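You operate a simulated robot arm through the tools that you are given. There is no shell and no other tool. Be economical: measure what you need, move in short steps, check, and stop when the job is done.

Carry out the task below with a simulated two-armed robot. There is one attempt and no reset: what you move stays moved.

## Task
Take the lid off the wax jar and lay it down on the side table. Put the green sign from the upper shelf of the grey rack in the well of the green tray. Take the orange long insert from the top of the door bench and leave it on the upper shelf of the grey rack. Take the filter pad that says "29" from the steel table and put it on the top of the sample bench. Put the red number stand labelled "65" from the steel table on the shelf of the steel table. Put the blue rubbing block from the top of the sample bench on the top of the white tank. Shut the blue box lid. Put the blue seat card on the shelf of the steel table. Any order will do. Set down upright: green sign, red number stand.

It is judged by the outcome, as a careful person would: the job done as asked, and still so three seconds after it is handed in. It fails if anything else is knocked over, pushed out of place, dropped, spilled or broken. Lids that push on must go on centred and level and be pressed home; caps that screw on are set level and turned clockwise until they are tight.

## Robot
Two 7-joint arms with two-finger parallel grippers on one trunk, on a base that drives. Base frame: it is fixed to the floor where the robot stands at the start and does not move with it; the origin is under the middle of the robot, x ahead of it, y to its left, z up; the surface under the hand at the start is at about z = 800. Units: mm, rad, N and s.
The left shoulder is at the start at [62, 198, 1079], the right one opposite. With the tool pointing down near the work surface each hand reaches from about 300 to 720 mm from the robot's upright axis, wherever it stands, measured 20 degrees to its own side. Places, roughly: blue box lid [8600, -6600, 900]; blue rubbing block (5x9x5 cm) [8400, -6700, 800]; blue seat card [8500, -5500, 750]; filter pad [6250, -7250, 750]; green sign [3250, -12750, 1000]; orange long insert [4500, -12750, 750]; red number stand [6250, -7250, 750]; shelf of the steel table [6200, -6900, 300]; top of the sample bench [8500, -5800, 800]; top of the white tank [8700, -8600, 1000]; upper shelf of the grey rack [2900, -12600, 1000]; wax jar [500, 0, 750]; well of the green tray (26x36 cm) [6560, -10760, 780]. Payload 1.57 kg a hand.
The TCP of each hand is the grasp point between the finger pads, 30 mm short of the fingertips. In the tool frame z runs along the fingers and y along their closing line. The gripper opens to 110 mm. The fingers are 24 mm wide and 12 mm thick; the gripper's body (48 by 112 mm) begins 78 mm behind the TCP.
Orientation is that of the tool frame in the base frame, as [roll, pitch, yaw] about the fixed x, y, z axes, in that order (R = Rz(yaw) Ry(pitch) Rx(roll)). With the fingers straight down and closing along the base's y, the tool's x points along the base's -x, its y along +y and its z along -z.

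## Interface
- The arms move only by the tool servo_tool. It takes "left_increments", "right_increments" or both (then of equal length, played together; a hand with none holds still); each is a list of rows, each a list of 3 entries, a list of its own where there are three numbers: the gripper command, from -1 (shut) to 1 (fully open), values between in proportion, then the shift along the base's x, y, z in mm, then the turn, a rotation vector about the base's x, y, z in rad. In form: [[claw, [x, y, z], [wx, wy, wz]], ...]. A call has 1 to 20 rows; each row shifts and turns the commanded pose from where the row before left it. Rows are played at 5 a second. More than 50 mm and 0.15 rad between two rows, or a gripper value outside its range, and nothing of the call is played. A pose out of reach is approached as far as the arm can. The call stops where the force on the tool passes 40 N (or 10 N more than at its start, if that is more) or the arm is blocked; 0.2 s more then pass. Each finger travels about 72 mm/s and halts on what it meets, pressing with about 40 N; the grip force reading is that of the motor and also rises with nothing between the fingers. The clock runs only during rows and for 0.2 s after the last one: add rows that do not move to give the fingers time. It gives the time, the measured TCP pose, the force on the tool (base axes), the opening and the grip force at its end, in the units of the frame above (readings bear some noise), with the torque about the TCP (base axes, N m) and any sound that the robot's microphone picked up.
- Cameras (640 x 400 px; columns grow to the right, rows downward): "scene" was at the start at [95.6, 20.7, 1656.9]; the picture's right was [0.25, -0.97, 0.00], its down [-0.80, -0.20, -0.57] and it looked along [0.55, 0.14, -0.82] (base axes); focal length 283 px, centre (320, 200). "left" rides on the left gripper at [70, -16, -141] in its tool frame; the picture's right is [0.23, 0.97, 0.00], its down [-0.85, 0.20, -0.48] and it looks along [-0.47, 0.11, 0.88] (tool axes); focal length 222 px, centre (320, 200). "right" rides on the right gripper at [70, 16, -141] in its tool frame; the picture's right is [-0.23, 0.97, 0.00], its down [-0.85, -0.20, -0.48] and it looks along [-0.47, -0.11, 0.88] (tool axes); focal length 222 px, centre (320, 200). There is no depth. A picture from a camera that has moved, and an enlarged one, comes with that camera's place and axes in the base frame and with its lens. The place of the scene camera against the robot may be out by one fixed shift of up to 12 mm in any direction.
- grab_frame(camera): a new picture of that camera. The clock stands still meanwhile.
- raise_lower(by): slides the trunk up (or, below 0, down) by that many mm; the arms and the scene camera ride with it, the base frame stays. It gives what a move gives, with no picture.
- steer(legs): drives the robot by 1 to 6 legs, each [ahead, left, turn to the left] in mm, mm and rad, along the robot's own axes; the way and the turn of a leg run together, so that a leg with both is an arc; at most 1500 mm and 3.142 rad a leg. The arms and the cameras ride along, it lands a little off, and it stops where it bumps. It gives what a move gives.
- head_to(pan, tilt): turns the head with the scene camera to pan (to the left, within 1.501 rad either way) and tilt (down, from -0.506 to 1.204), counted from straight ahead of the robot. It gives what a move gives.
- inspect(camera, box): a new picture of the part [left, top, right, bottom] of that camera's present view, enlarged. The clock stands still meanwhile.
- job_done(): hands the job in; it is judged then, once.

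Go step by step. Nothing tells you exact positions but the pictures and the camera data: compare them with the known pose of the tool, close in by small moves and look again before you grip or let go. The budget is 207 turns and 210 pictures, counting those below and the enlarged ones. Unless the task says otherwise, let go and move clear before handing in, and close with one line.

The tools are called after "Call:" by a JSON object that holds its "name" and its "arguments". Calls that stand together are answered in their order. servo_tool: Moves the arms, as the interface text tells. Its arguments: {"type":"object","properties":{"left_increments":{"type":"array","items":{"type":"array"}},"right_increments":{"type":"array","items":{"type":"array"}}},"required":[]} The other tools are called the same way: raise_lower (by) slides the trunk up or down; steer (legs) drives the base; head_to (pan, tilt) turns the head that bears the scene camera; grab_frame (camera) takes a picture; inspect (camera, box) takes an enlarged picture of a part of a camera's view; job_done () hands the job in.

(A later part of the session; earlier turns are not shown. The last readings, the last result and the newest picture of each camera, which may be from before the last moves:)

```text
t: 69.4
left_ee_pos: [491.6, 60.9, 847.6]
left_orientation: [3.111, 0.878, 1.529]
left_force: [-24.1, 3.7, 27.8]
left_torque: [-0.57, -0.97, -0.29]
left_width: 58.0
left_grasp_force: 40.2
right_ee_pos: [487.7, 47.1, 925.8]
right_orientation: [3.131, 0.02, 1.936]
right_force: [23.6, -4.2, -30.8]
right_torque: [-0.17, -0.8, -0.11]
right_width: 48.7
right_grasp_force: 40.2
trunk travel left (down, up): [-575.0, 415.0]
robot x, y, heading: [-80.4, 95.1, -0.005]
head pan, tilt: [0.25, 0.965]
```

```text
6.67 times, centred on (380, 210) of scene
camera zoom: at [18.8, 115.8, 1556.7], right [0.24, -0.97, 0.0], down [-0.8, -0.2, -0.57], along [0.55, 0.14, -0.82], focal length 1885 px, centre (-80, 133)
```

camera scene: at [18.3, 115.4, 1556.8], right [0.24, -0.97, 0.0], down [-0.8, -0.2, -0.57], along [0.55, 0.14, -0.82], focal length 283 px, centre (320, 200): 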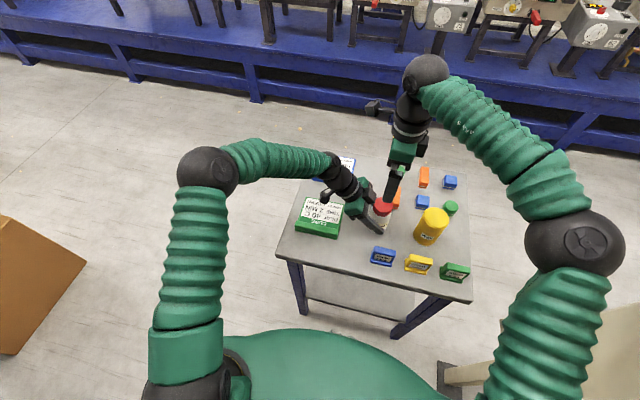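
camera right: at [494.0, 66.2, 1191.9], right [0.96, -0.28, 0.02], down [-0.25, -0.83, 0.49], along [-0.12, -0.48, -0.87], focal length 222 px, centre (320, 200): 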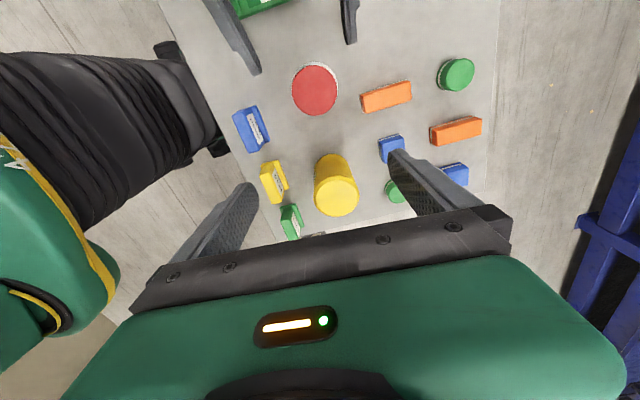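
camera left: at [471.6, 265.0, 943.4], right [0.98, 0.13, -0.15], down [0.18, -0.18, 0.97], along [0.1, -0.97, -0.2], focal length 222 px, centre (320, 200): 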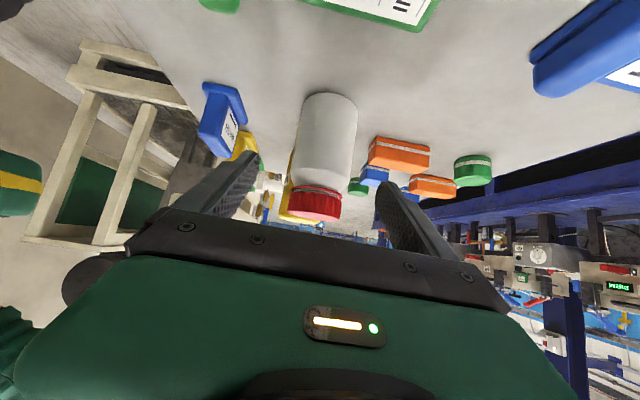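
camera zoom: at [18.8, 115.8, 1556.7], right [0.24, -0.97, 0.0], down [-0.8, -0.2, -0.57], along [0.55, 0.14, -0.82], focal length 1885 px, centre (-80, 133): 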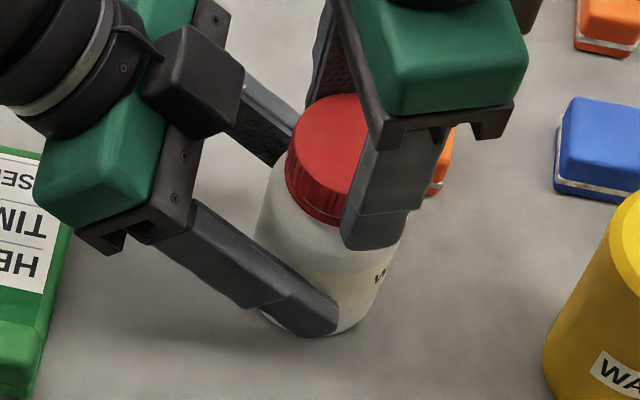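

Still attached. I lower back, grip a bit deeper, and continue unscrewing.

Call:
{"name": "servo_tool", "arguments": {"right_increments": [[-1, [1, 0, -3], [0, 0, 0]], [-1, [1, 0, -3], [0, 0, 0]], [0.3, [0, 0, 0], [0, 0, 0]], [0.3, [0, 0, -2], [0, 0, 0]], [0.3, [0, 0, -2], [0, 0, -0.148]], [0.3, [0, 0, 0], [0, 0, -0.148]], [0.3, [0, 0, 0], [0, 0, -0.148]], [0.3, [0, 0, 0], [0, 0, -0.148]], [0.3, [0, 0, 0], [0, 0, -0.148]], [0.3, [0, 0, 0], [0, 0, -0.148]], [0.3, [0, 0, 0], [0, 0, -0.148]], [0.3, [0, 0, 0], [0, 0, 0]]]}}

Call:
{"name": "inspect", "arguments": {"camera": "right", "box": [200, 50, 440, 250]}}

```text
t: 72.0
left_ee_pos: [490.6, 61.4, 846.2]
left_orientation: [3.111, 0.875, 1.534]
left_force: [0.4, -0.4, -0.3]
left_torque: [0.07, -0.02, 0.02]
left_width: 57.1
left_grasp_force: 40.2
right_ee_pos: [490.0, 46.6, 915.8]
right_orientation: [3.128, 0.02, 0.897]
right_force: [0.6, 0.3, -0.1]
right_torque: [0.0, -0.03, 0.01]
right_width: 71.3
right_grasp_force: 0.0
trunk travel left (down, up): [-575.0, 415.0]
robot x, y, heading: [-79.6, 95.4, -0.005]
head pan, tilt: [0.25, 0.965]
```

```text
2.00 times, centred on (320, 150) of right
camera zoom: at [545.8, 94.3, 1057.3], right [0.62, -0.78, 0.02], down [-0.69, -0.53, 0.49], along [-0.38, -0.32, -0.87], focal length 444 px, centre (320, 300)
```

zoom: 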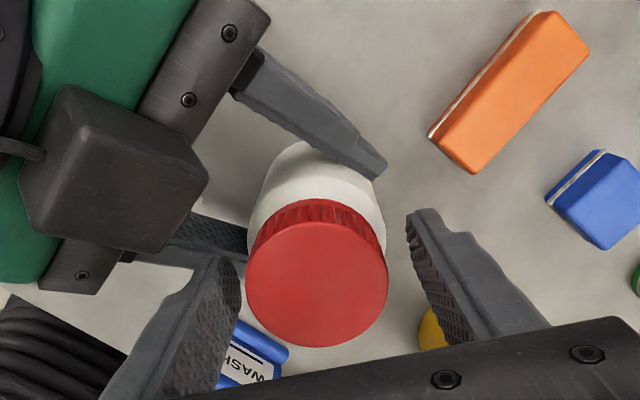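

Recentre 2.5 mm, close, and stroke again.

Call:
{"name": "servo_tool", "arguments": {"right_increments": [[0.3, [-2, -0.5, 0], [0, 0, 0]], [-1, [0, 0, 0], [0, 0, 0]], [-1, [0, 0, 0], [0, 0, 0]], [-1, [0, 0, 0], [0, 0, 0]], [-1, [0, 0, 0.2], [0, 0, 0.148]], [-1, [0, 0, 0.2], [0, 0, 0.148]], [-1, [0, 0, 0.2], [0, 0, 0.148]]]}}

Call:
{"name": "servo_tool", "arguments": {"right_increments": [[-1, [0, 0, 0.2], [0, 0, 0.148]], [-1, [0, 0, 0.2], [0, 0, 0.148]], [-1, [0, 0, 0.2], [0, 0, 0.148]], [-1, [0, 0, 0.2], [0, 0, 0.148]], [-1, [0, 0, 0.2], [0, 0, 0.1]], [-1, [0, 0, 0], [0, 0, 0]]]}}

Call:
{"name": "inspect", "arguments": {"camera": "scene", "box": [340, 180, 420, 240]}}

```text
t: 73.6
left_ee_pos: [490.0, 63.5, 845.0]
left_orientation: [3.108, 0.873, 1.534]
left_force: [2.9, -1.0, -18.2]
left_torque: [0.06, 0.12, 1.07]
left_width: 57.4
left_grasp_force: 40.4
right_ee_pos: [487.4, 46.8, 918.4]
right_orientation: [3.121, 0.019, 1.344]
right_force: [0.8, -0.9, 36.6]
right_torque: [0.11, -0.03, -0.95]
right_width: 49.9
right_grasp_force: 39.4
trunk travel left (down, up): [-575.0, 415.0]
robot x, y, heading: [-76.5, 97.5, -0.007]
head pan, tilt: [0.25, 0.965]
```

```text
t: 75.0
left_ee_pos: [486.4, 60.4, 848.6]
left_orientation: [3.11, 0.881, 1.527]
left_force: [-26.5, -8.0, 3.9]
left_torque: [0.12, 0.16, 0.03]
left_width: 58.4
left_grasp_force: 40.1
right_ee_pos: [486.0, 47.6, 918.8]
right_orientation: [3.122, 0.022, 2.037]
right_force: [21.5, 9.9, 13.3]
right_torque: [0.52, -1.09, -0.43]
right_width: 49.8
right_grasp_force: 40.5
trunk travel left (down, up): [-575.0, 415.0]
robot x, y, heading: [-77.7, 92.9, -0.004]
head pan, tilt: [0.25, 0.965]
```

```text
6.67 times, centred on (380, 210) of scene
camera zoom: at [14.0, 117.7, 1557.2], right [0.24, -0.97, 0.0], down [-0.8, -0.2, -0.57], along [0.55, 0.14, -0.82], focal length 1885 px, centre (-80, 133)
```

zoom: 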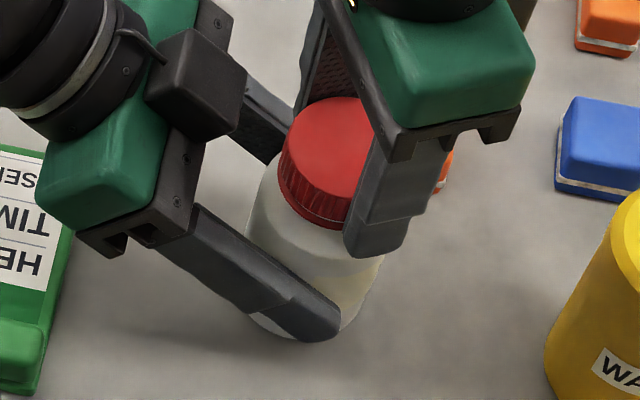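

The jar body turned this time, with strong torque: my fingertips are likely catching the jar's shoulder under the cap. I'll regrip higher, so that only the cap is held.

Call:
{"name": "servo_tool", "arguments": {"right_increments": [[0.3, [0, 0, 0], [0, 0, 0]], [0.3, [0, 0, 0], [0, 0, 0]], [0.3, [0, 0, 3], [0, 0, -0.148]], [0.3, [0, 0, 3], [0, 0, -0.148]], [0.3, [0, 0, 0], [0, 0, -0.148]], [0.3, [0, 0, 0], [0, 0, -0.148]], [0.3, [0, 0, 0], [0, 0, -0.148]], [0.3, [0, 0, 0], [0, 0, -0.148]], [0.3, [0, 0, 0], [0, 0, -0.148]], [0.3, [0, 0, 0], [0, 0, 0]]]}}

Call:
{"name": "inspect", "arguments": {"camera": "right", "box": [200, 50, 440, 250]}}

Call:
{"name": "inspect", "arguments": {"camera": "scene", "box": [340, 180, 420, 240]}}

```text
t: 77.2
left_ee_pos: [489.7, 62.2, 848.4]
left_orientation: [3.106, 0.878, 1.53]
left_force: [10.9, 3.2, 30.5]
left_torque: [-0.53, -0.06, 0.18]
left_width: 58.8
left_grasp_force: 40.2
right_ee_pos: [486.0, 49.1, 924.5]
right_orientation: [3.123, 0.022, 0.996]
right_force: [-0.5, 0.2, 0.1]
right_torque: [0.01, 0.02, 0.0]
right_width: 71.3
right_grasp_force: 0.0
trunk travel left (down, up): [-575.0, 415.0]
robot x, y, heading: [-75.8, 97.3, 0.001]
head pan, tilt: [0.25, 0.965]
```

```text
2.00 times, centred on (320, 150) of right
camera zoom: at [536.7, 100.7, 1065.8], right [0.69, -0.72, 0.02], down [-0.63, -0.6, 0.49], along [-0.34, -0.36, -0.87], focal length 444 px, centre (320, 300)
```

zoom: 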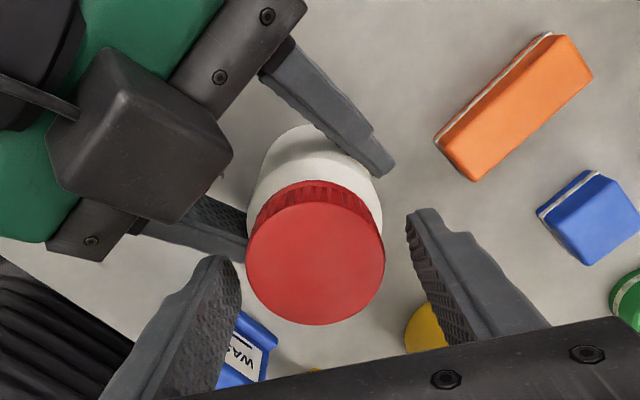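

```text
6.67 times, centred on (380, 210) of scene
camera zoom: at [15.2, 118.0, 1557.2], right [0.24, -0.97, 0.0], down [-0.8, -0.2, -0.57], along [0.55, 0.14, -0.82], focal length 1885 px, centre (-80, 133)
```

zoom: 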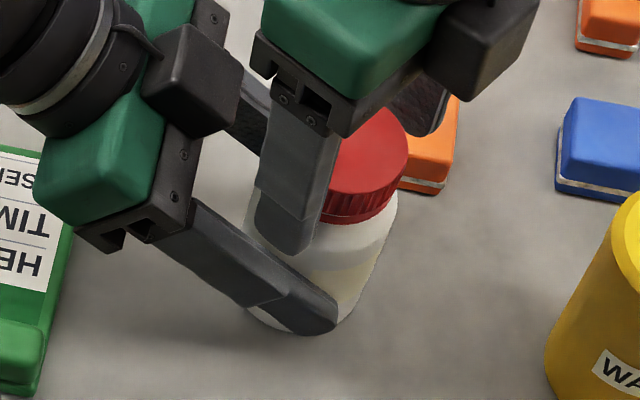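

Cap at (487.6, 50.4). Closing at z≈924 and turning.

Call:
{"name": "servo_tool", "arguments": {"right_increments": [[0.3, [1.5, 1, 0], [0, 0, 0]], [-1, [0, 0, 0], [0, 0, 0]], [-1, [0, 0, 0], [0, 0, 0]], [-1, [0, 0, 0], [0, 0, 0]], [-1, [0, 0, 0], [0, 0, 0.148]], [-1, [0, 0, 0], [0, 0, 0.148]], [-1, [0, 0, 0], [0, 0, 0.148]]]}}

Call:
{"name": "servo_tool", "arguments": {"right_increments": [[-1, [0, 0, 0], [0, 0, 0.148]], [-1, [0, 0, 0.2], [0, 0, 0.148]], [-1, [0, 0, 0.2], [0, 0, 0.148]], [-1, [0, 0, 0.2], [0, 0, 0.148]], [-1, [0, 0, 0], [0, 0, 0]]]}}

Call:
{"name": "inspect", "arguments": {"camera": "scene", "box": [340, 180, 420, 240]}}

```text
t: 78.8
left_ee_pos: [489.6, 63.3, 846.2]
left_orientation: [3.107, 0.878, 1.53]
left_force: [18.9, -3.2, 23.8]
left_torque: [0.18, 1.17, 0.3]
left_width: 58.8
left_grasp_force: 39.5
right_ee_pos: [488.0, 48.8, 924.8]
right_orientation: [3.128, 0.019, 1.446]
right_force: [-11.8, 7.0, 0.8]
right_torque: [-0.13, -0.22, 0.0]
right_width: 48.4
right_grasp_force: 39.8
trunk travel left (down, up): [-575.0, 415.0]
robot x, y, heading: [-77.9, 98.1, -0.006]
head pan, tilt: [0.25, 0.965]
```

```text
t: 80.0
left_ee_pos: [488.8, 62.9, 846.4]
left_orientation: [3.106, 0.877, 1.53]
left_force: [9.9, -3.9, 24.1]
left_torque: [-0.05, 0.88, 0.25]
left_width: 58.5
left_grasp_force: 39.7
right_ee_pos: [488.7, 49.1, 926.0]
right_orientation: [3.126, 0.02, 2.038]
right_force: [-1.1, 6.9, 0.8]
right_torque: [0.09, -0.99, -0.07]
right_width: 48.1
right_grasp_force: 40.1
trunk travel left (down, up): [-575.0, 415.0]
robot x, y, heading: [-81.0, 97.4, -0.005]
head pan, tilt: [0.25, 0.965]
```

```text
6.67 times, centred on (380, 210) of scene
camera zoom: at [15.7, 118.0, 1557.1], right [0.24, -0.97, 0.0], down [-0.8, -0.2, -0.57], along [0.55, 0.14, -0.82], focal length 1885 px, centre (-80, 133)
```

zoom: 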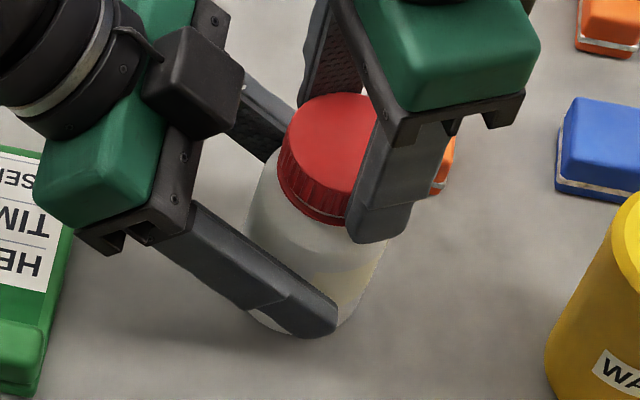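

No upward force and almost no torque now: the cap turns freely. Pull test.

Call:
{"name": "servo_tool", "arguments": {"right_increments": [[-1, [0, 0, 2], [0, 0, 0.05]], [-1, [0, 0, 2], [0, 0, 0]], [-1, [0, 0, 2], [0, 0, 0]], [-1, [0, 0, 0], [0, 0, 0]]]}}

Call:
{"name": "inspect", "arguments": {"camera": "scene", "box": [340, 180, 420, 240]}}

```text
t: 81.0
left_ee_pos: [489.2, 60.9, 847.1]
left_orientation: [3.11, 0.875, 1.529]
left_force: [-10.3, 2.2, 35.2]
left_torque: [-0.44, -0.42, -0.19]
left_width: 58.6
left_grasp_force: 40.0
right_ee_pos: [489.9, 45.4, 928.5]
right_orientation: [3.131, 0.021, 2.084]
right_force: [10.0, -2.1, -36.8]
right_torque: [-0.32, -0.39, 0.03]
right_width: 47.9
right_grasp_force: 40.3
trunk travel left (down, up): [-575.0, 415.0]
robot x, y, heading: [-79.4, 98.0, -0.003]
head pan, tilt: [0.25, 0.965]
```

```text
6.67 times, centred on (380, 210) of scene
camera zoom: at [19.2, 115.5, 1556.6], right [0.24, -0.97, 0.0], down [-0.8, -0.2, -0.57], along [0.55, 0.14, -0.82], focal length 1885 px, centre (-80, 133)
```

zoom: 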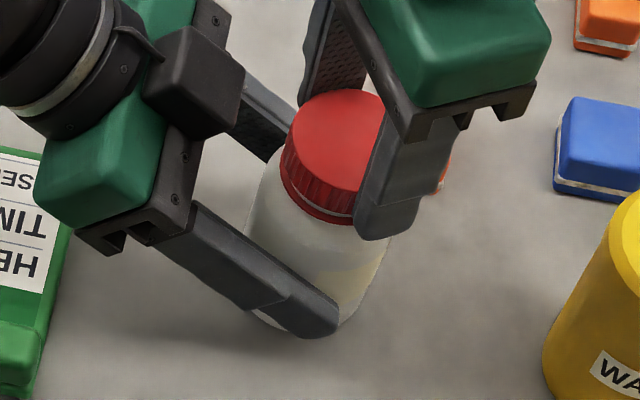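

Not off yet; continuing clean strokes at this higher grip.

Call:
{"name": "servo_tool", "arguments": {"right_increments": [[-1, [-1, 2, -3], [0, 0, 0]], [0.2, [0, 0, -1], [0, 0, 0]], [0.2, [0, 0, 0], [0, 0, -0.15]], [0.2, [0, 0, 0], [0, 0, -0.15]], [0.2, [0, 0, 0], [0, 0, -0.15]], [0.2, [0, 0, 0], [0, 0, -0.15]], [0.2, [0, 0, 0], [0, 0, -0.15]], [0.2, [0, 0, 0], [0, 0, -0.15]], [0.2, [0, 0, 0], [0, 0, -0.15]], [0.2, [0, 0, 0], [0, 0, -0.15]], [-1, [0, 0, 0], [0, 0, 0]], [-1, [0, 0, 0], [0, 0, 0]], [-1, [0, 0, 0], [0, 0, 0.15]], [-1, [0, 0, 0], [0, 0, 0.15]], [-1, [0, 0, 0], [0, 0, 0.15]], [-1, [0, 0, 0], [0, 0, 0.15]], [-1, [0, 0, 0], [0, 0, 0.15]], [-1, [0, 0, 0], [0, 0, 0.15]], [-1, [0, 0, 0], [0, 0, 0.15]], [-1, [0, 0, 0], [0, 0, 0.15]]]}}

Call:
{"name": "servo_tool", "arguments": {"right_increments": [[0.2, [0, 0, 0], [0, 0, 0]], [0.2, [0, 0, 0], [0, 0, 0]], [0.2, [0, 0, 0], [0, 0, -0.15]], [0.2, [0, 0, 0], [0, 0, -0.15]], [0.2, [0, 0, 0], [0, 0, -0.15]], [0.2, [0, 0, 0], [0, 0, -0.15]], [0.2, [0, 0, 0], [0, 0, -0.15]], [0.2, [0, 0, 0], [0, 0, -0.15]], [0.2, [0, 0, 0], [0, 0, -0.15]], [0.2, [0, 0, 0], [0, 0, -0.15]], [-1, [0, 0, 0], [0, 0, 0]], [-1, [0, 0, 0], [0, 0, 0]], [-1, [0, 0, 0], [0, 0, 0.15]], [-1, [0, 0, 0], [0, 0, 0.15]], [-1, [0, 0, 0], [0, 0, 0.15]], [-1, [0, 0, 0], [0, 0, 0.15]], [-1, [0, 0, 0], [0, 0, 0.15]], [-1, [0, 0, 0], [0, 0, 0.15]], [-1, [0, 0, 0], [0, 0, 0.15]], [-1, [0, 0, 0], [0, 0, 0.15]]]}}

Call:
{"name": "inspect", "arguments": {"camera": "scene", "box": [340, 180, 420, 240]}}

```text
t: 85.2
left_ee_pos: [491.3, 61.7, 845.1]
left_orientation: [3.109, 0.875, 1.533]
left_force: [0.6, 0.8, -3.2]
left_torque: [0.01, 0.01, -0.02]
left_width: 58.3
left_grasp_force: 39.5
right_ee_pos: [489.1, 49.3, 926.3]
right_orientation: [3.129, 0.02, 2.088]
right_force: [-0.2, -0.3, 0.2]
right_torque: [0.03, -0.02, 0.01]
right_width: 47.8
right_grasp_force: 39.8
trunk travel left (down, up): [-575.0, 415.0]
robot x, y, heading: [-79.8, 95.7, -0.003]
head pan, tilt: [0.25, 0.965]
```

```text
t: 89.4
left_ee_pos: [490.9, 61.7, 845.0]
left_orientation: [3.11, 0.874, 1.533]
left_force: [-2.4, 2.3, -5.1]
left_torque: [-0.18, 0.0, 0.07]
left_width: 58.1
left_grasp_force: 40.2
right_ee_pos: [489.1, 49.6, 925.0]
right_orientation: [3.128, 0.018, 2.089]
right_force: [2.3, -2.6, 4.9]
right_torque: [0.0, -0.15, -0.09]
right_width: 48.0
right_grasp_force: 40.3
trunk travel left (down, up): [-575.0, 415.0]
robot x, y, heading: [-79.3, 97.4, -0.004]
head pan, tilt: [0.25, 0.965]
```

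```text
6.67 times, centred on (380, 210) of scene
camera zoom: at [18.8, 116.0, 1556.8], right [0.24, -0.97, 0.0], down [-0.8, -0.2, -0.57], along [0.55, 0.14, -0.82], focal length 1885 px, centre (-80, 133)
```

zoom: 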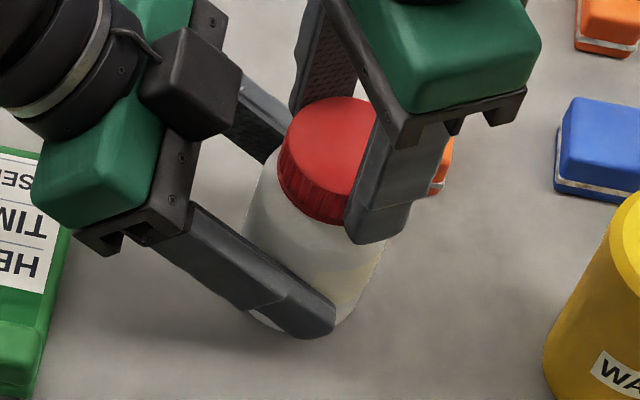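

Forces are near zero now. Pull test again.

Call:
{"name": "servo_tool", "arguments": {"right_increments": [[-1, [0, 0, 3], [0, 0, 0]], [-1, [0, 0, 3], [0, 0, 0]], [-1, [0, 0, 3], [0, 0, 0]], [-1, [0, 0, 0], [0, 0, 0]]]}}

Call:
{"name": "inspect", "arguments": {"camera": "scene", "box": [340, 180, 420, 240]}}

```text
t: 90.4
left_ee_pos: [491.4, 60.9, 845.0]
left_orientation: [3.11, 0.874, 1.532]
left_force: [-2.1, 3.3, -1.1]
left_torque: [-0.21, -0.13, -0.02]
left_width: 58.6
left_grasp_force: 40.4
right_ee_pos: [488.0, 49.2, 935.4]
right_orientation: [3.127, 0.02, 2.085]
right_force: [2.9, -2.2, -2.1]
right_torque: [0.0, -0.04, -0.04]
right_width: 48.1
right_grasp_force: 40.1
trunk travel left (down, up): [-575.0, 415.0]
robot x, y, heading: [-79.3, 99.6, -0.002]
head pan, tilt: [0.25, 0.965]
```

```text
6.67 times, centred on (380, 210) of scene
camera zoom: at [19.3, 116.1, 1556.7], right [0.24, -0.97, 0.0], down [-0.8, -0.2, -0.57], along [0.55, 0.14, -0.82], focal length 1885 px, centre (-80, 133)
```

zoom: 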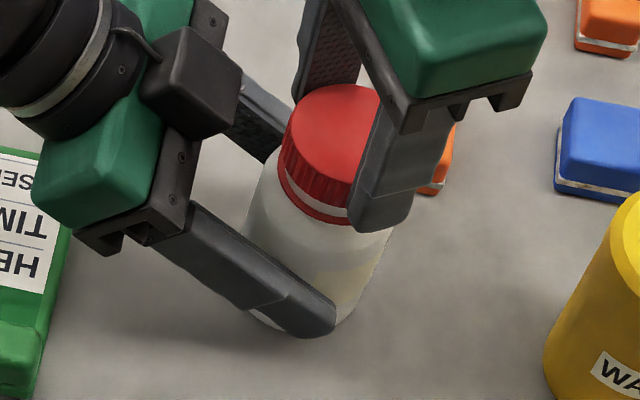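

The lid is off. Lifting it clear and carrying it to the free spot near (430, −22) between jar and stands.

Call:
{"name": "servo_tool", "arguments": {"right_increments": [[-1, [0, 0, 20], [0, 0, 0]], [-1, [0, 0, 30], [0, 0, 0]], [-1, [-20, -25, 0], [0, 0, 0]], [-1, [-20, -25, 0], [0, 0, 0]], [-1, [-18, -21, 0], [0, 0, 0]], [-1, [0, 0, -40], [0, 0, 0]], [-1, [0, 0, 0], [0, 0, 0]]]}}

Call:
{"name": "grab_frame", "arguments": {"camera": "right"}}

Call:
{"name": "inspect", "arguments": {"camera": "scene", "box": [300, 150, 480, 290]}}

```text
t: 92.0
left_ee_pos: [489.5, 62.2, 845.4]
left_orientation: [3.107, 0.874, 1.532]
left_force: [-0.2, -0.1, -2.9]
left_torque: [0.05, 0.01, 0.01]
left_width: 58.2
left_grasp_force: 39.8
right_ee_pos: [431.9, -21.4, 946.4]
right_orientation: [3.129, 0.022, 2.087]
right_force: [-0.9, 0.4, -0.3]
right_torque: [0.01, -0.03, 0.01]
right_width: 48.0
right_grasp_force: 40.3
trunk travel left (down, up): [-575.0, 415.0]
robot x, y, heading: [-73.5, 98.1, -0.006]
head pan, tilt: [0.25, 0.965]
```

```text
142 pictures are left
camera right: at [407.5, 47.5, 1087.2], right [0.96, 0.28, 0.02], down [0.24, -0.84, 0.49], along [0.15, -0.47, -0.87], focal length 222 px, centre (320, 200)
```

right: 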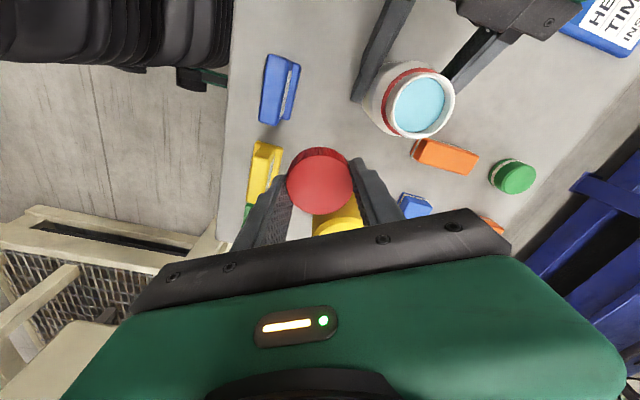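

```text
2.86 times, centred on (390, 220) of scene
camera zoom: at [18.1, 116.0, 1556.8], right [0.24, -0.97, 0.0], down [-0.8, -0.2, -0.57], along [0.55, 0.14, -0.82], focal length 808 px, centre (120, 143)
```

zoom: 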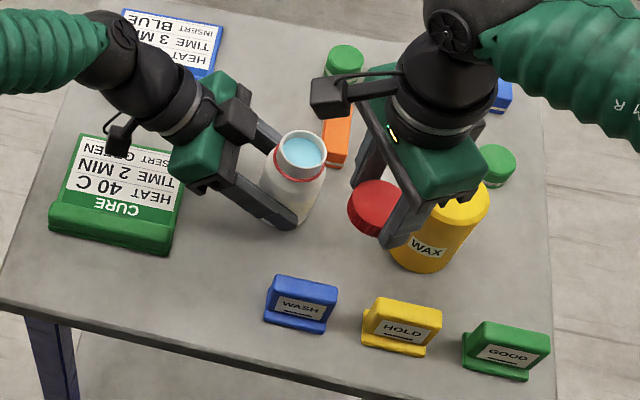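

Jar is open (blue contents), lid in hand. Lowering the lid to the table.

Call:
{"name": "servo_tool", "arguments": {"right_increments": [[-1, [0, 0, -30], [0, 0, 0]], [-1, [0, 0, -30], [0, 0, 0]], [-1, [0, 0, -30], [0, 0, 0]], [-1, [0, 0, -8], [0, 0, 0]], [-1, [0, 0, -3], [0, 0, 0]], [-1, [0, 0, -3], [0, 0, 0]], [-1, [0, 0, 0], [0, 0, 0]]]}}

Call:
{"name": "inspect", "arguments": {"camera": "scene", "box": [340, 180, 440, 260]}}

```text
t: 93.6
left_ee_pos: [491.1, 61.7, 844.9]
left_orientation: [3.11, 0.875, 1.535]
left_force: [0.8, 0.0, -3.1]
left_torque: [0.04, -0.01, 0.01]
left_width: 58.0
left_grasp_force: 39.9
right_ee_pos: [430.4, -22.6, 840.3]
right_orientation: [3.129, 0.018, 2.086]
right_force: [0.7, 0.0, -1.0]
right_torque: [0.01, -0.02, 0.03]
right_width: 47.8
right_grasp_force: 40.2
trunk travel left (down, up): [-575.0, 415.0]
robot x, y, heading: [-75.7, 97.6, -0.001]
head pan, tilt: [0.25, 0.965]
```

```text
5.00 times, centred on (390, 220) of scene
camera zoom: at [18.9, 115.5, 1556.8], right [0.24, -0.97, 0.0], down [-0.8, -0.2, -0.57], along [0.55, 0.14, -0.82], focal length 1414 px, centre (-30, 100)
```

zoom: 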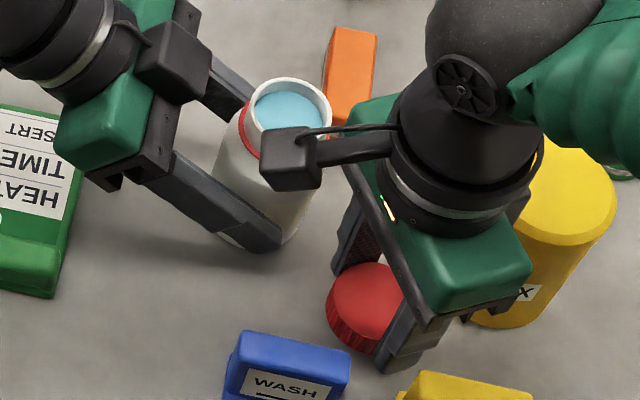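

No contact yet; lowering in small steps.

Call:
{"name": "servo_tool", "arguments": {"right_increments": [[-1, [0, 0, -2], [0, 0, 0]], [-1, [0, 0, -2], [0, 0, 0]], [-1, [0, 0, 0], [0, 0, 0]]]}}

```text
t: 94.4
left_ee_pos: [490.1, 62.3, 844.8]
left_orientation: [3.11, 0.874, 1.535]
left_force: [0.0, -0.7, -3.3]
left_torque: [0.03, 0.01, -0.03]
left_width: 58.5
left_grasp_force: 39.8
right_ee_pos: [430.0, -22.2, 837.3]
right_orientation: [3.127, 0.02, 2.084]
right_force: [-0.4, -0.8, -0.5]
right_torque: [0.01, -0.01, 0.0]
right_width: 48.0
right_grasp_force: 39.8
trunk travel left (down, up): [-575.0, 415.0]
robot x, y, heading: [-72.4, 95.6, -0.003]
head pan, tilt: [0.25, 0.965]
```

Call:
{"name": "servo_tool", "arguments": {"right_increments": [[-1, [0, 0, -1.5], [0, 0, 0]], [-1, [0, 0, -1.5], [0, 0, 0]], [-1, [0, 0, -1.5], [0, 0, 0]], [-1, [0, 0, 0], [0, 0, 0]]]}}

Call:
{"name": "inspect", "arguments": {"camera": "scene", "box": [340, 180, 440, 260]}}

```text
t: 95.4
left_ee_pos: [489.8, 61.9, 845.0]
left_orientation: [3.111, 0.875, 1.535]
left_force: [0.4, -0.2, -1.5]
left_torque: [0.01, -0.01, 0.02]
left_width: 58.4
left_grasp_force: 39.9
right_ee_pos: [430.9, -21.8, 833.0]
right_orientation: [3.127, 0.019, 2.085]
right_force: [-0.4, 0.6, -1.0]
right_torque: [0.0, 0.0, 0.0]
right_width: 48.2
right_grasp_force: 40.1
trunk travel left (down, up): [-575.0, 415.0]
robot x, y, heading: [-78.1, 95.7, -0.005]
head pan, tilt: [0.25, 0.965]
```

```text
5.00 times, centred on (390, 220) of scene
camera zoom: at [19.0, 115.5, 1556.8], right [0.24, -0.97, 0.0], down [-0.8, -0.2, -0.57], along [0.55, 0.14, -0.82], focal length 1414 px, centre (-30, 100)
```

zoom: 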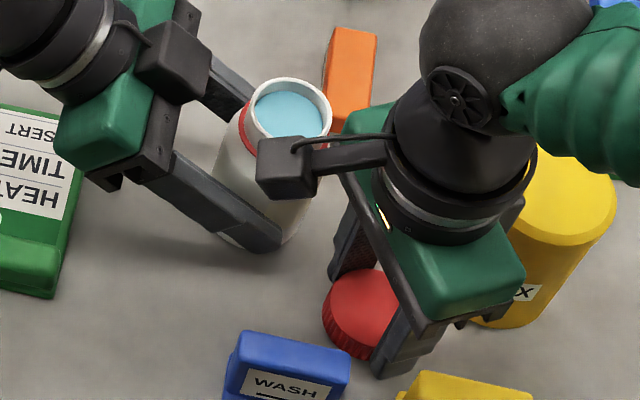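

Still free; continuing down until contact.

Call:
{"name": "servo_tool", "arguments": {"right_increments": [[-1, [0, 0, -2], [0, 0, 0]], [-1, [0, 0, -2], [0, 0, 0]], [-1, [0, 0, -2], [0, 0, 0]], [-1, [0, 0, -2], [0, 0, 0]], [-1, [0, 0, -2], [0, 0, 0]], [-1, [0, 0, 0], [0, 0, 0]]]}}

Call:
{"name": "inspect", "arguments": {"camera": "scene", "box": [340, 180, 440, 260]}}

```text
t: 96.4
left_ee_pos: [487.8, 62.4, 846.9]
left_orientation: [3.106, 0.875, 1.527]
left_force: [-0.8, 0.5, -2.6]
left_torque: [0.06, 0.03, 0.02]
left_width: 58.0
left_grasp_force: 40.0
right_ee_pos: [430.3, -20.7, 830.9]
right_orientation: [3.122, 0.024, 2.085]
right_force: [-6.2, -1.6, 21.7]
right_torque: [-0.18, 0.91, -0.06]
right_width: 48.2
right_grasp_force: 40.0
trunk travel left (down, up): [-575.0, 415.0]
robot x, y, heading: [-76.9, 95.5, -0.003]
head pan, tilt: [0.25, 0.965]
stopped in row 4 (right hand): the force on the tool passed its limit at 44 N (the readings are from after the stop); the commanded pose is now the measured one
```

```text
5.00 times, centred on (390, 220) of scene
camera zoom: at [15.4, 115.7, 1557.2], right [0.24, -0.97, 0.0], down [-0.8, -0.2, -0.57], along [0.55, 0.14, -0.82], focal length 1414 px, centre (-30, 100)
```

zoom: 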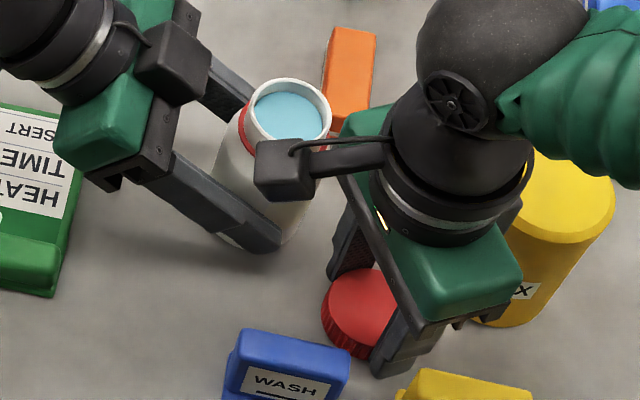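

Contact with the table at z≈831. Releasing with a small opening and rising.

Call:
{"name": "servo_tool", "arguments": {"right_increments": [[-1, [0, 0, 1], [0, 0, 0]], [0.15, [0, 0, 0], [0, 0, 0]], [0.15, [0, 0, 0], [0, 0, 0]], [0.15, [0, 0, 20], [0, 0, 0]], [0.15, [0, 0, 40], [0, 0, 0]], [0.15, [0, 0, 50], [0, 0, 0]], [0.15, [0, -20, 45], [0, 0, 0]], [0.15, [0, -40, 30], [0, 0, 0]], [0.15, [0, -40, 20], [0, 0, 0]], [0.15, [0, -40, 0], [0, 0, 0]]]}}

Call:
{"name": "inspect", "arguments": {"camera": "scene", "box": [300, 150, 480, 290]}}

```text
t: 98.6
left_ee_pos: [489.5, 59.9, 845.6]
left_orientation: [3.106, 0.873, 1.532]
left_force: [-0.2, 0.5, -3.3]
left_torque: [0.06, 0.02, 0.0]
left_width: 58.4
left_grasp_force: 40.3
right_ee_pos: [432.2, -166.0, 1033.7]
right_orientation: [3.119, 0.022, 2.085]
right_force: [0.0, -0.6, -0.1]
right_torque: [-0.04, -0.02, -0.02]
right_width: 63.1
right_grasp_force: 0.0
trunk travel left (down, up): [-575.0, 415.0]
robot x, y, heading: [-82.6, 97.6, -0.004]
head pan, tilt: [0.25, 0.965]
```

```text
2.86 times, centred on (390, 220) of scene
camera zoom: at [18.5, 112.7, 1556.8], right [0.24, -0.97, 0.0], down [-0.8, -0.2, -0.57], along [0.55, 0.14, -0.82], focal length 808 px, centre (120, 143)
```

zoom: 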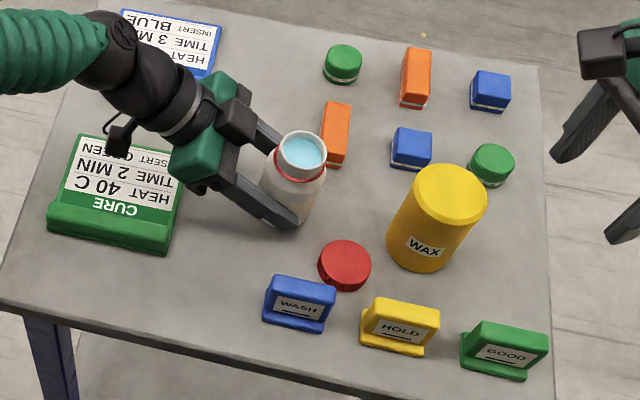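

The lid lies flat on the table. Now lowering the jar the last millimetre, releasing it and withdrawing the left hand.

Call:
{"name": "servo_tool", "arguments": {"left_increments": [[-1, [0, 0, -1], [0, 0, 0]], [-1, [0, 0, -1], [0, 0, 0]], [-1, [0, 0, 0], [0, 0, 0]]]}}

```text
t: 99.4
left_ee_pos: [489.4, 61.3, 845.4]
left_orientation: [3.104, 0.877, 1.53]
left_force: [1.7, 0.6, 10.0]
left_torque: [-0.28, 0.12, 0.02]
left_width: 58.4
left_grasp_force: 39.8
right_ee_pos: [432.6, -163.2, 1035.3]
right_orientation: [3.121, 0.023, 2.083]
right_force: [-1.2, -0.5, -0.4]
right_torque: [-0.01, -0.01, 0.05]
right_width: 63.4
right_grasp_force: 0.1
trunk travel left (down, up): [-575.0, 415.0]
robot x, y, heading: [-77.6, 95.6, -0.004]
head pan, tilt: [0.25, 0.965]
```

Call:
{"name": "servo_tool", "arguments": {"left_increments": [[0.2, [0, 0, 0], [0, 0, 0]], [0.8, [0, 0, 0], [0, 0, 0]], [0.8, [0, 0, 0], [0, 0, 0]], [0.8, [0, 16, 13], [0, 0, 0]], [0.8, [0, 24, 20], [0, 0, 0]], [0.8, [0, 32, 30], [0, 0, 0]], [0.8, [0, 30, 35], [0.12, 0, 0]], [0.8, [0, 30, 35], [0.12, 0, 0]], [0.8, [0, 30, 30], [0.12, 0, 0]], [0.8, [-10, 20, 20], [0.12, 0, 0]], [0.8, [-20, 10, 10], [0.12, 0, 0]], [0.8, [-20, 0, 0], [0.12, 0, 0]], [0.8, [-20, 0, 0], [0.12, 0, 0]]]}}

Call:
{"name": "grab_frame", "arguments": {"camera": "scene"}}

```text
t: 102.2
left_ee_pos: [418.6, 253.3, 1036.3]
left_orientation: [3.135, 0.031, 1.545]
left_force: [0.9, 0.3, -0.5]
left_torque: [0.05, 0.01, -0.01]
left_width: 99.0
left_grasp_force: 0.0
right_ee_pos: [430.2, -165.5, 1034.0]
right_orientation: [3.118, 0.023, 2.083]
right_force: [-0.7, -0.2, 0.7]
right_torque: [0.0, -0.03, -0.01]
right_width: 63.1
right_grasp_force: 0.1
trunk travel left (down, up): [-575.0, 415.0]
robot x, y, heading: [-75.5, 101.9, -0.004]
head pan, tilt: [0.25, 0.965]
```

```text
136 pictures are left
camera scene: at [16.4, 112.7, 1557.0], right [0.24, -0.97, 0.0], down [-0.8, -0.2, -0.57], along [0.55, 0.14, -0.82], focal length 283 px, centre (320, 200)
```

scene: 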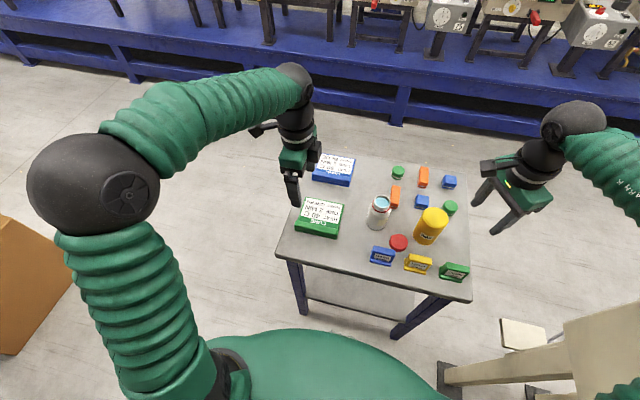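

The jar stands open and the lid is down: first task done. Now I back off, fold the arms, and look around to plan the drive.

Call:
{"name": "steer", "arguments": {"legs": [[-250, 0, 0]]}}

Call:
{"name": "servo_tool", "arguments": {"left_increments": [[0.8, [-10, -10, 5], [0, 0, 0.145]], [0.8, [-10, -10, 5], [0, 0, 0.145]], [0.8, [-10, -10, 5], [0, 0, 0.145]], [0.8, [-10, -5, 5], [0, 0, 0.145]], [0.8, [0, 0, 5], [0, 0, 0.145]], [0.8, [0, 0, 5], [0, 0, 0.145]], [0.8, [0, 0, 5], [0, 0, 0.145]], [0.8, [0, 0, 0], [0, 0, 0.145]], [0.8, [0, 0, 0], [0, 0, 0.145]], [0.8, [0, 0, 0], [0, 0, 0.145]], [0.8, [0, 0, 0], [0, 0, 0.145]]], "right_increments": [[0.8, [-15, 0, 5], [0, 0, 0.132]], [0.8, [-15, 0, 5], [0, 0, 0.132]], [0.8, [-15, 0, 5], [0, 0, 0.132]], [0.8, [-15, 0, 5], [0, 0, 0.132]], [0.8, [0, 0, 5], [0, 0, 0.132]], [0.8, [0, 0, 5], [0, 0, 0.132]], [0.8, [0, 0, 5], [0, 0, 0.132]], [0.8, [0, 0, 0], [0, 0, 0.132]], [0.8, [0, 0, 0], [0, 0, 0]], [0.8, [0, 0, 0], [0, 0, 0]], [0.8, [0, 0, 0], [0, 0, 0]]]}}

Call:
{"name": "head_to", "arguments": {"pan": -0.9, "tilt": 0.35}}

Call:
{"name": "grab_frame", "arguments": {"camera": "scene"}}

```text
t: 104.0
left_ee_pos: [171.5, 254.2, 1035.0]
left_orientation: [3.137, 0.033, 1.546]
left_force: [0.7, -0.5, 0.5]
left_torque: [-0.04, 0.03, 0.03]
left_width: 99.0
left_grasp_force: 0.2
right_ee_pos: [184.2, -163.5, 1034.5]
right_orientation: [3.121, 0.023, 2.086]
right_force: [0.4, 0.6, -0.2]
right_torque: [0.01, 0.0, -0.01]
right_width: 63.1
right_grasp_force: 0.0
trunk travel left (down, up): [-575.0, 415.0]
robot x, y, heading: [-324.1, 93.5, -0.003]
head pan, tilt: [0.25, 0.965]
```

```text
t: 106.4
left_ee_pos: [128.7, 220.3, 1070.1]
left_orientation: [3.134, 0.033, -3.14]
left_force: [0.3, 0.1, -0.7]
left_torque: [0.03, 0.0, 0.0]
left_width: 99.0
left_grasp_force: 0.1
right_ee_pos: [122.6, -163.0, 1070.3]
right_orientation: [3.118, 0.021, 3.14]
right_force: [-0.3, -0.9, -0.5]
right_torque: [0.01, 0.0, -0.01]
right_width: 99.0
right_grasp_force: 0.0
trunk travel left (down, up): [-575.0, 415.0]
robot x, y, heading: [-325.1, 94.1, 0.001]
head pan, tilt: [0.25, 0.965]
```

```text
t: 107.8
left_ee_pos: [128.1, 219.3, 1072.2]
left_orientation: [3.135, 0.033, 3.14]
left_force: [0.2, -0.4, -0.1]
left_torque: [0.01, 0.0, -0.02]
left_width: 98.9
left_grasp_force: 0.1
right_ee_pos: [121.0, -163.2, 1070.2]
right_orientation: [3.117, 0.022, -3.141]
right_force: [0.1, -0.3, -0.9]
right_torque: [0.02, -0.03, 0.02]
right_width: 99.0
right_grasp_force: 0.0
trunk travel left (down, up): [-575.0, 415.0]
robot x, y, heading: [-327.7, 99.2, -0.006]
head pan, tilt: [-0.901, 0.351]
```

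```text
135 pictures are left
camera scene: at [-243.3, 24.0, 1609.2], right [-0.78, -0.62, 0.0], down [-0.22, 0.27, -0.94], along [0.58, -0.74, -0.35], focal length 283 px, centre (320, 200)
```

scene: 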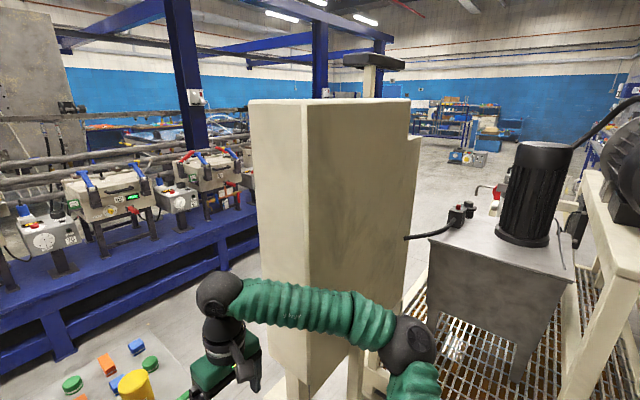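

A tall beige cabinet and machine are to the right. I'll raise the trunk for a higher vantage and look in several directions.

Call:
{"name": "raise_lower", "arguments": {"by": 410}}

Call:
{"name": "grab_frame", "arguments": {"camera": "scene"}}

Call:
{"name": "head_to", "arguments": {"pan": -1.5, "tilt": 0.45}}

Call:
{"name": "grab_frame", "arguments": {"camera": "scene"}}

Call:
{"name": "head_to", "arguments": {"pan": 0.9, "tilt": 0.45}}

Call:
{"name": "grab_frame", "arguments": {"camera": "scene"}}

```text
refused: 410 is not a number from -400 to 400
```

```text
134 pictures are left
camera scene: at [-243.3, 24.0, 1609.2], right [-0.78, -0.62, 0.0], down [-0.22, 0.27, -0.94], along [0.58, -0.74, -0.35], focal length 283 px, centre (320, 200)
```

scene: 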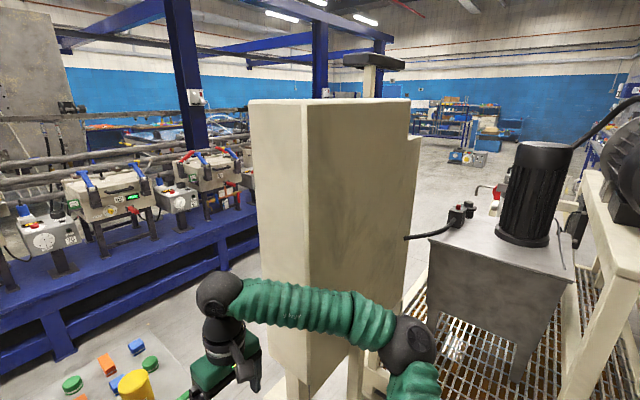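

```text
t: 108.8
left_ee_pos: [130.5, 219.3, 1072.2]
left_orientation: [3.132, 0.033, 3.139]
left_force: [-0.1, -0.6, 0.8]
left_torque: [0.04, -0.02, 0.01]
left_width: 99.2
left_grasp_force: 0.0
right_ee_pos: [122.3, -164.5, 1070.6]
right_orientation: [3.116, 0.023, 3.142]
right_force: [0.8, 0.2, 1.1]
right_torque: [0.05, 0.01, -0.02]
right_width: 99.1
right_grasp_force: 0.0
trunk travel left (down, up): [-575.0, 415.0]
robot x, y, heading: [-328.1, 97.1, -0.006]
head pan, tilt: [-1.499, 0.45]
```

```text
133 pictures are left
camera scene: at [-294.6, 5.4, 1600.1], right [-1.0, -0.07, 0.0], down [-0.03, 0.43, -0.9], along [0.06, -0.9, -0.44], focal length 283 px, centre (320, 200)
```

scene: 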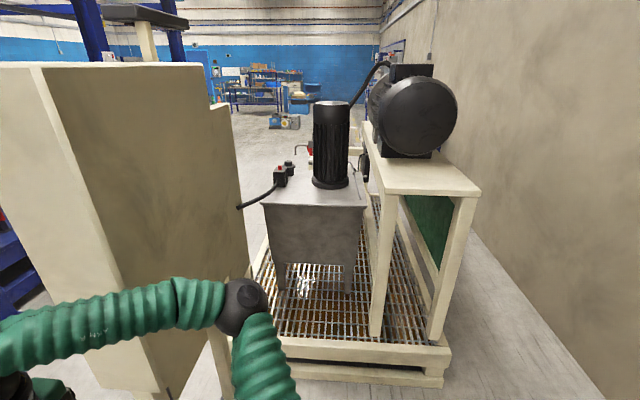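

```text
t: 111.0
left_ee_pos: [128.3, 219.2, 1072.2]
left_orientation: [3.134, 0.034, 3.139]
left_force: [0.1, -0.1, 0.2]
left_torque: [-0.02, 0.0, 0.02]
left_width: 99.2
left_grasp_force: 0.2
right_ee_pos: [120.9, -163.7, 1070.4]
right_orientation: [3.118, 0.023, 3.141]
right_force: [0.3, 0.1, 0.1]
right_torque: [0.02, -0.02, -0.01]
right_width: 99.0
right_grasp_force: 0.0
trunk travel left (down, up): [-575.0, 415.0]
robot x, y, heading: [-325.1, 96.3, -0.001]
head pan, tilt: [0.901, 0.45]
```

```text
132 pictures are left
camera scene: at [-243.7, 169.1, 1600.2], right [0.78, -0.62, 0.0], down [-0.27, -0.34, -0.9], along [0.56, 0.7, -0.44], focal length 283 px, centre (320, 200)
```

scene: 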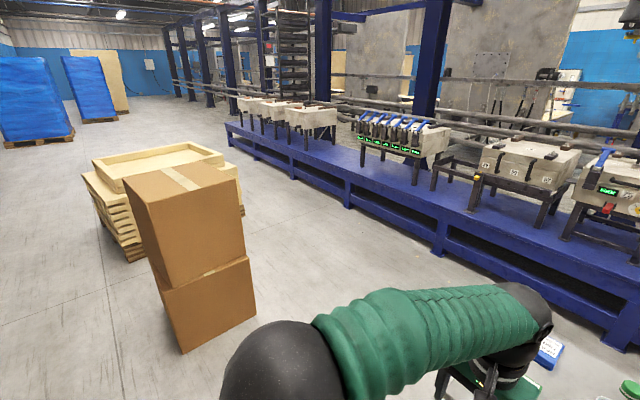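

The passage runs between the blue machine bench (front at x≈1870) and the side table/cabinet. I'll go around the left of the side table, then face −y down that corridor.

Call:
{"name": "steer", "arguments": {"legs": [[0, 800, 0], [1470, 0, 0], [0, 0, -1.571]]}}

Call:
{"name": "raise_lower", "arguments": {"by": 300}}

Call:
{"name": "head_to", "arguments": {"pan": 0, "tilt": 0.5}}

Call:
{"name": "grab_frame", "arguments": {"camera": "scene"}}

```text
t: 125.9
left_ee_pos: [1280.1, 409.9, 1072.2]
left_orientation: [3.135, 0.034, 1.572]
left_force: [-0.1, -0.5, 0.8]
left_torque: [-0.03, 0.02, -0.01]
left_width: 99.2
left_grasp_force: 0.2
right_ee_pos: [896.6, 416.6, 1069.9]
right_orientation: [3.118, 0.023, 1.572]
right_force: [-0.2, -0.8, -0.1]
right_torque: [-0.03, 0.01, -0.01]
right_width: 98.8
right_grasp_force: 0.0
trunk travel left (down, up): [-575.0, 415.0]
robot x, y, heading: [1158.0, 863.6, -1.57]
head pan, tilt: [0.901, 0.45]
```

```text
t: 128.9
left_ee_pos: [1280.8, 410.2, 1369.8]
left_orientation: [3.134, 0.036, 1.572]
left_force: [0.7, 0.8, 0.2]
left_torque: [-0.02, -0.02, 0.01]
left_width: 98.7
left_grasp_force: 0.2
right_ee_pos: [895.6, 416.7, 1371.2]
right_orientation: [3.117, 0.024, 1.573]
right_force: [0.1, 0.1, -0.7]
right_torque: [0.03, -0.01, -0.02]
right_width: 99.1
right_grasp_force: 0.0
trunk travel left (down, up): [-875.0, 115.0]
robot x, y, heading: [1154.9, 865.3, -1.572]
head pan, tilt: [0.901, 0.45]
```

```text
t: 130.1
left_ee_pos: [1279.5, 410.9, 1373.0]
left_orientation: [3.133, 0.036, 1.573]
left_force: [0.3, -0.1, 0.5]
left_torque: [0.0, -0.05, 0.02]
left_width: 99.3
left_grasp_force: 0.1
right_ee_pos: [896.0, 417.5, 1370.6]
right_orientation: [3.117, 0.024, 1.572]
right_force: [0.2, -0.4, -0.2]
right_torque: [-0.02, -0.01, 0.02]
right_width: 98.8
right_grasp_force: 0.0
trunk travel left (down, up): [-875.0, 115.0]
robot x, y, heading: [1156.3, 865.2, -1.569]
head pan, tilt: [0.0, 0.499]
```

```text
131 pictures are left
camera scene: at [1146.6, 742.6, 1895.6], right [-1.0, 0.0, 0.0], down [0.0, 0.48, -0.88], along [0.0, -0.88, -0.48], focal length 283 px, centre (320, 200)
```

scene: 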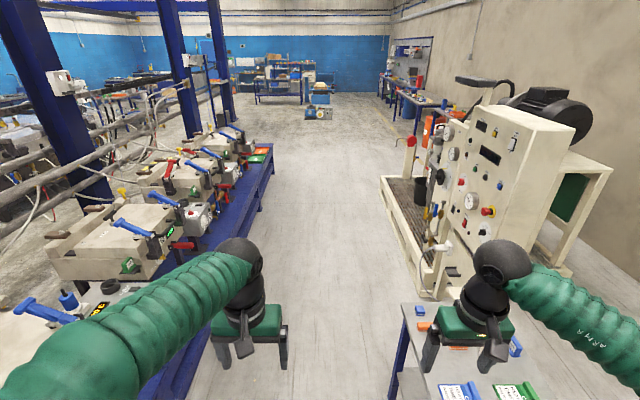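

The corridor ahead is clear and opens to the far benches. Driving down along −y.

Call:
{"name": "steer", "arguments": {"legs": [[1500, 0, 0], [1500, 0, 0], [1500, 0, 0], [1500, 0, 0], [1500, 0, 0]]}}

Call:
{"name": "grab_frame", "arguments": {"camera": "scene"}}

Call:
{"name": "head_to", "arguments": {"pan": 0.9, "tilt": 0.35}}

Call:
{"name": "grab_frame", "arguments": {"camera": "scene"}}

```text
t: 165.5
left_ee_pos: [1232.4, -7062.6, 1371.4]
left_orientation: [3.133, 0.033, 1.572]
left_force: [0.4, -0.6, 0.0]
left_torque: [0.0, 0.0, -0.03]
left_width: 98.8
left_grasp_force: 0.1
right_ee_pos: [847.9, -7055.9, 1371.3]
right_orientation: [3.115, 0.023, 1.574]
right_force: [-0.4, 0.4, 0.3]
right_torque: [0.05, -0.03, 0.0]
right_width: 99.0
right_grasp_force: 0.1
trunk travel left (down, up): [-875.0, 115.0]
robot x, y, heading: [1107.9, -6609.1, -1.571]
head pan, tilt: [0.0, 0.499]
```

```text
130 pictures are left
camera scene: at [1099.2, -6730.1, 1895.7], right [-1.0, 0.0, 0.0], down [0.0, 0.48, -0.88], along [0.0, -0.88, -0.48], focal length 283 px, centre (320, 200)
```

scene: 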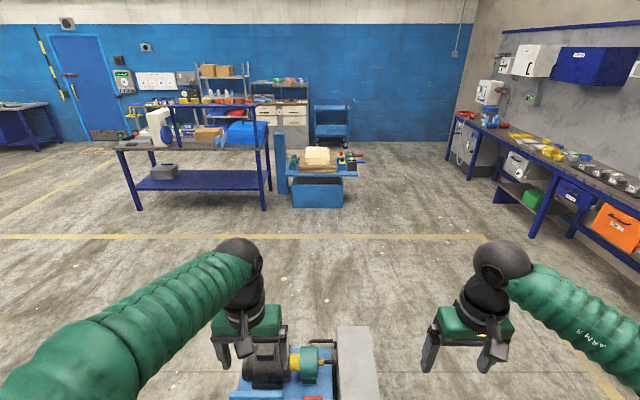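

```text
t: 166.7
left_ee_pos: [1232.0, -7062.2, 1373.5]
left_orientation: [3.133, 0.035, 1.572]
left_force: [0.6, 0.1, 0.6]
left_torque: [0.0, 0.03, 0.01]
left_width: 98.9
left_grasp_force: 0.0
right_ee_pos: [847.2, -7056.9, 1371.5]
right_orientation: [3.116, 0.024, 1.571]
right_force: [-0.5, -0.8, -0.6]
right_torque: [0.0, -0.01, -0.01]
right_width: 99.1
right_grasp_force: 0.1
trunk travel left (down, up): [-875.0, 115.0]
robot x, y, heading: [1111.1, -6608.3, -1.568]
head pan, tilt: [0.901, 0.351]
```

```text
129 pictures are left
camera scene: at [1172.2, -6698.4, 1909.4], right [-0.62, -0.78, 0.0], down [-0.27, 0.22, -0.94], along [0.74, -0.58, -0.34], focal length 283 px, centre (320, 200)
```

scene: 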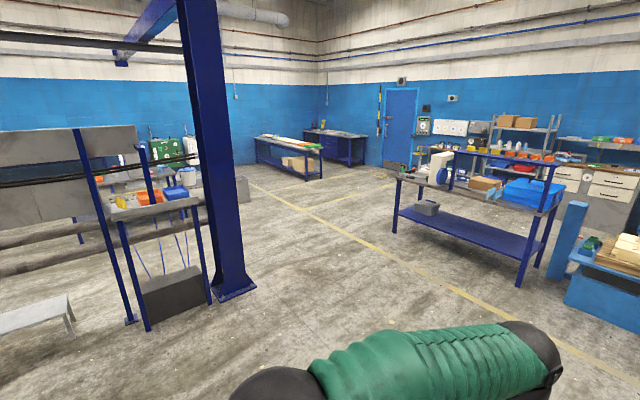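

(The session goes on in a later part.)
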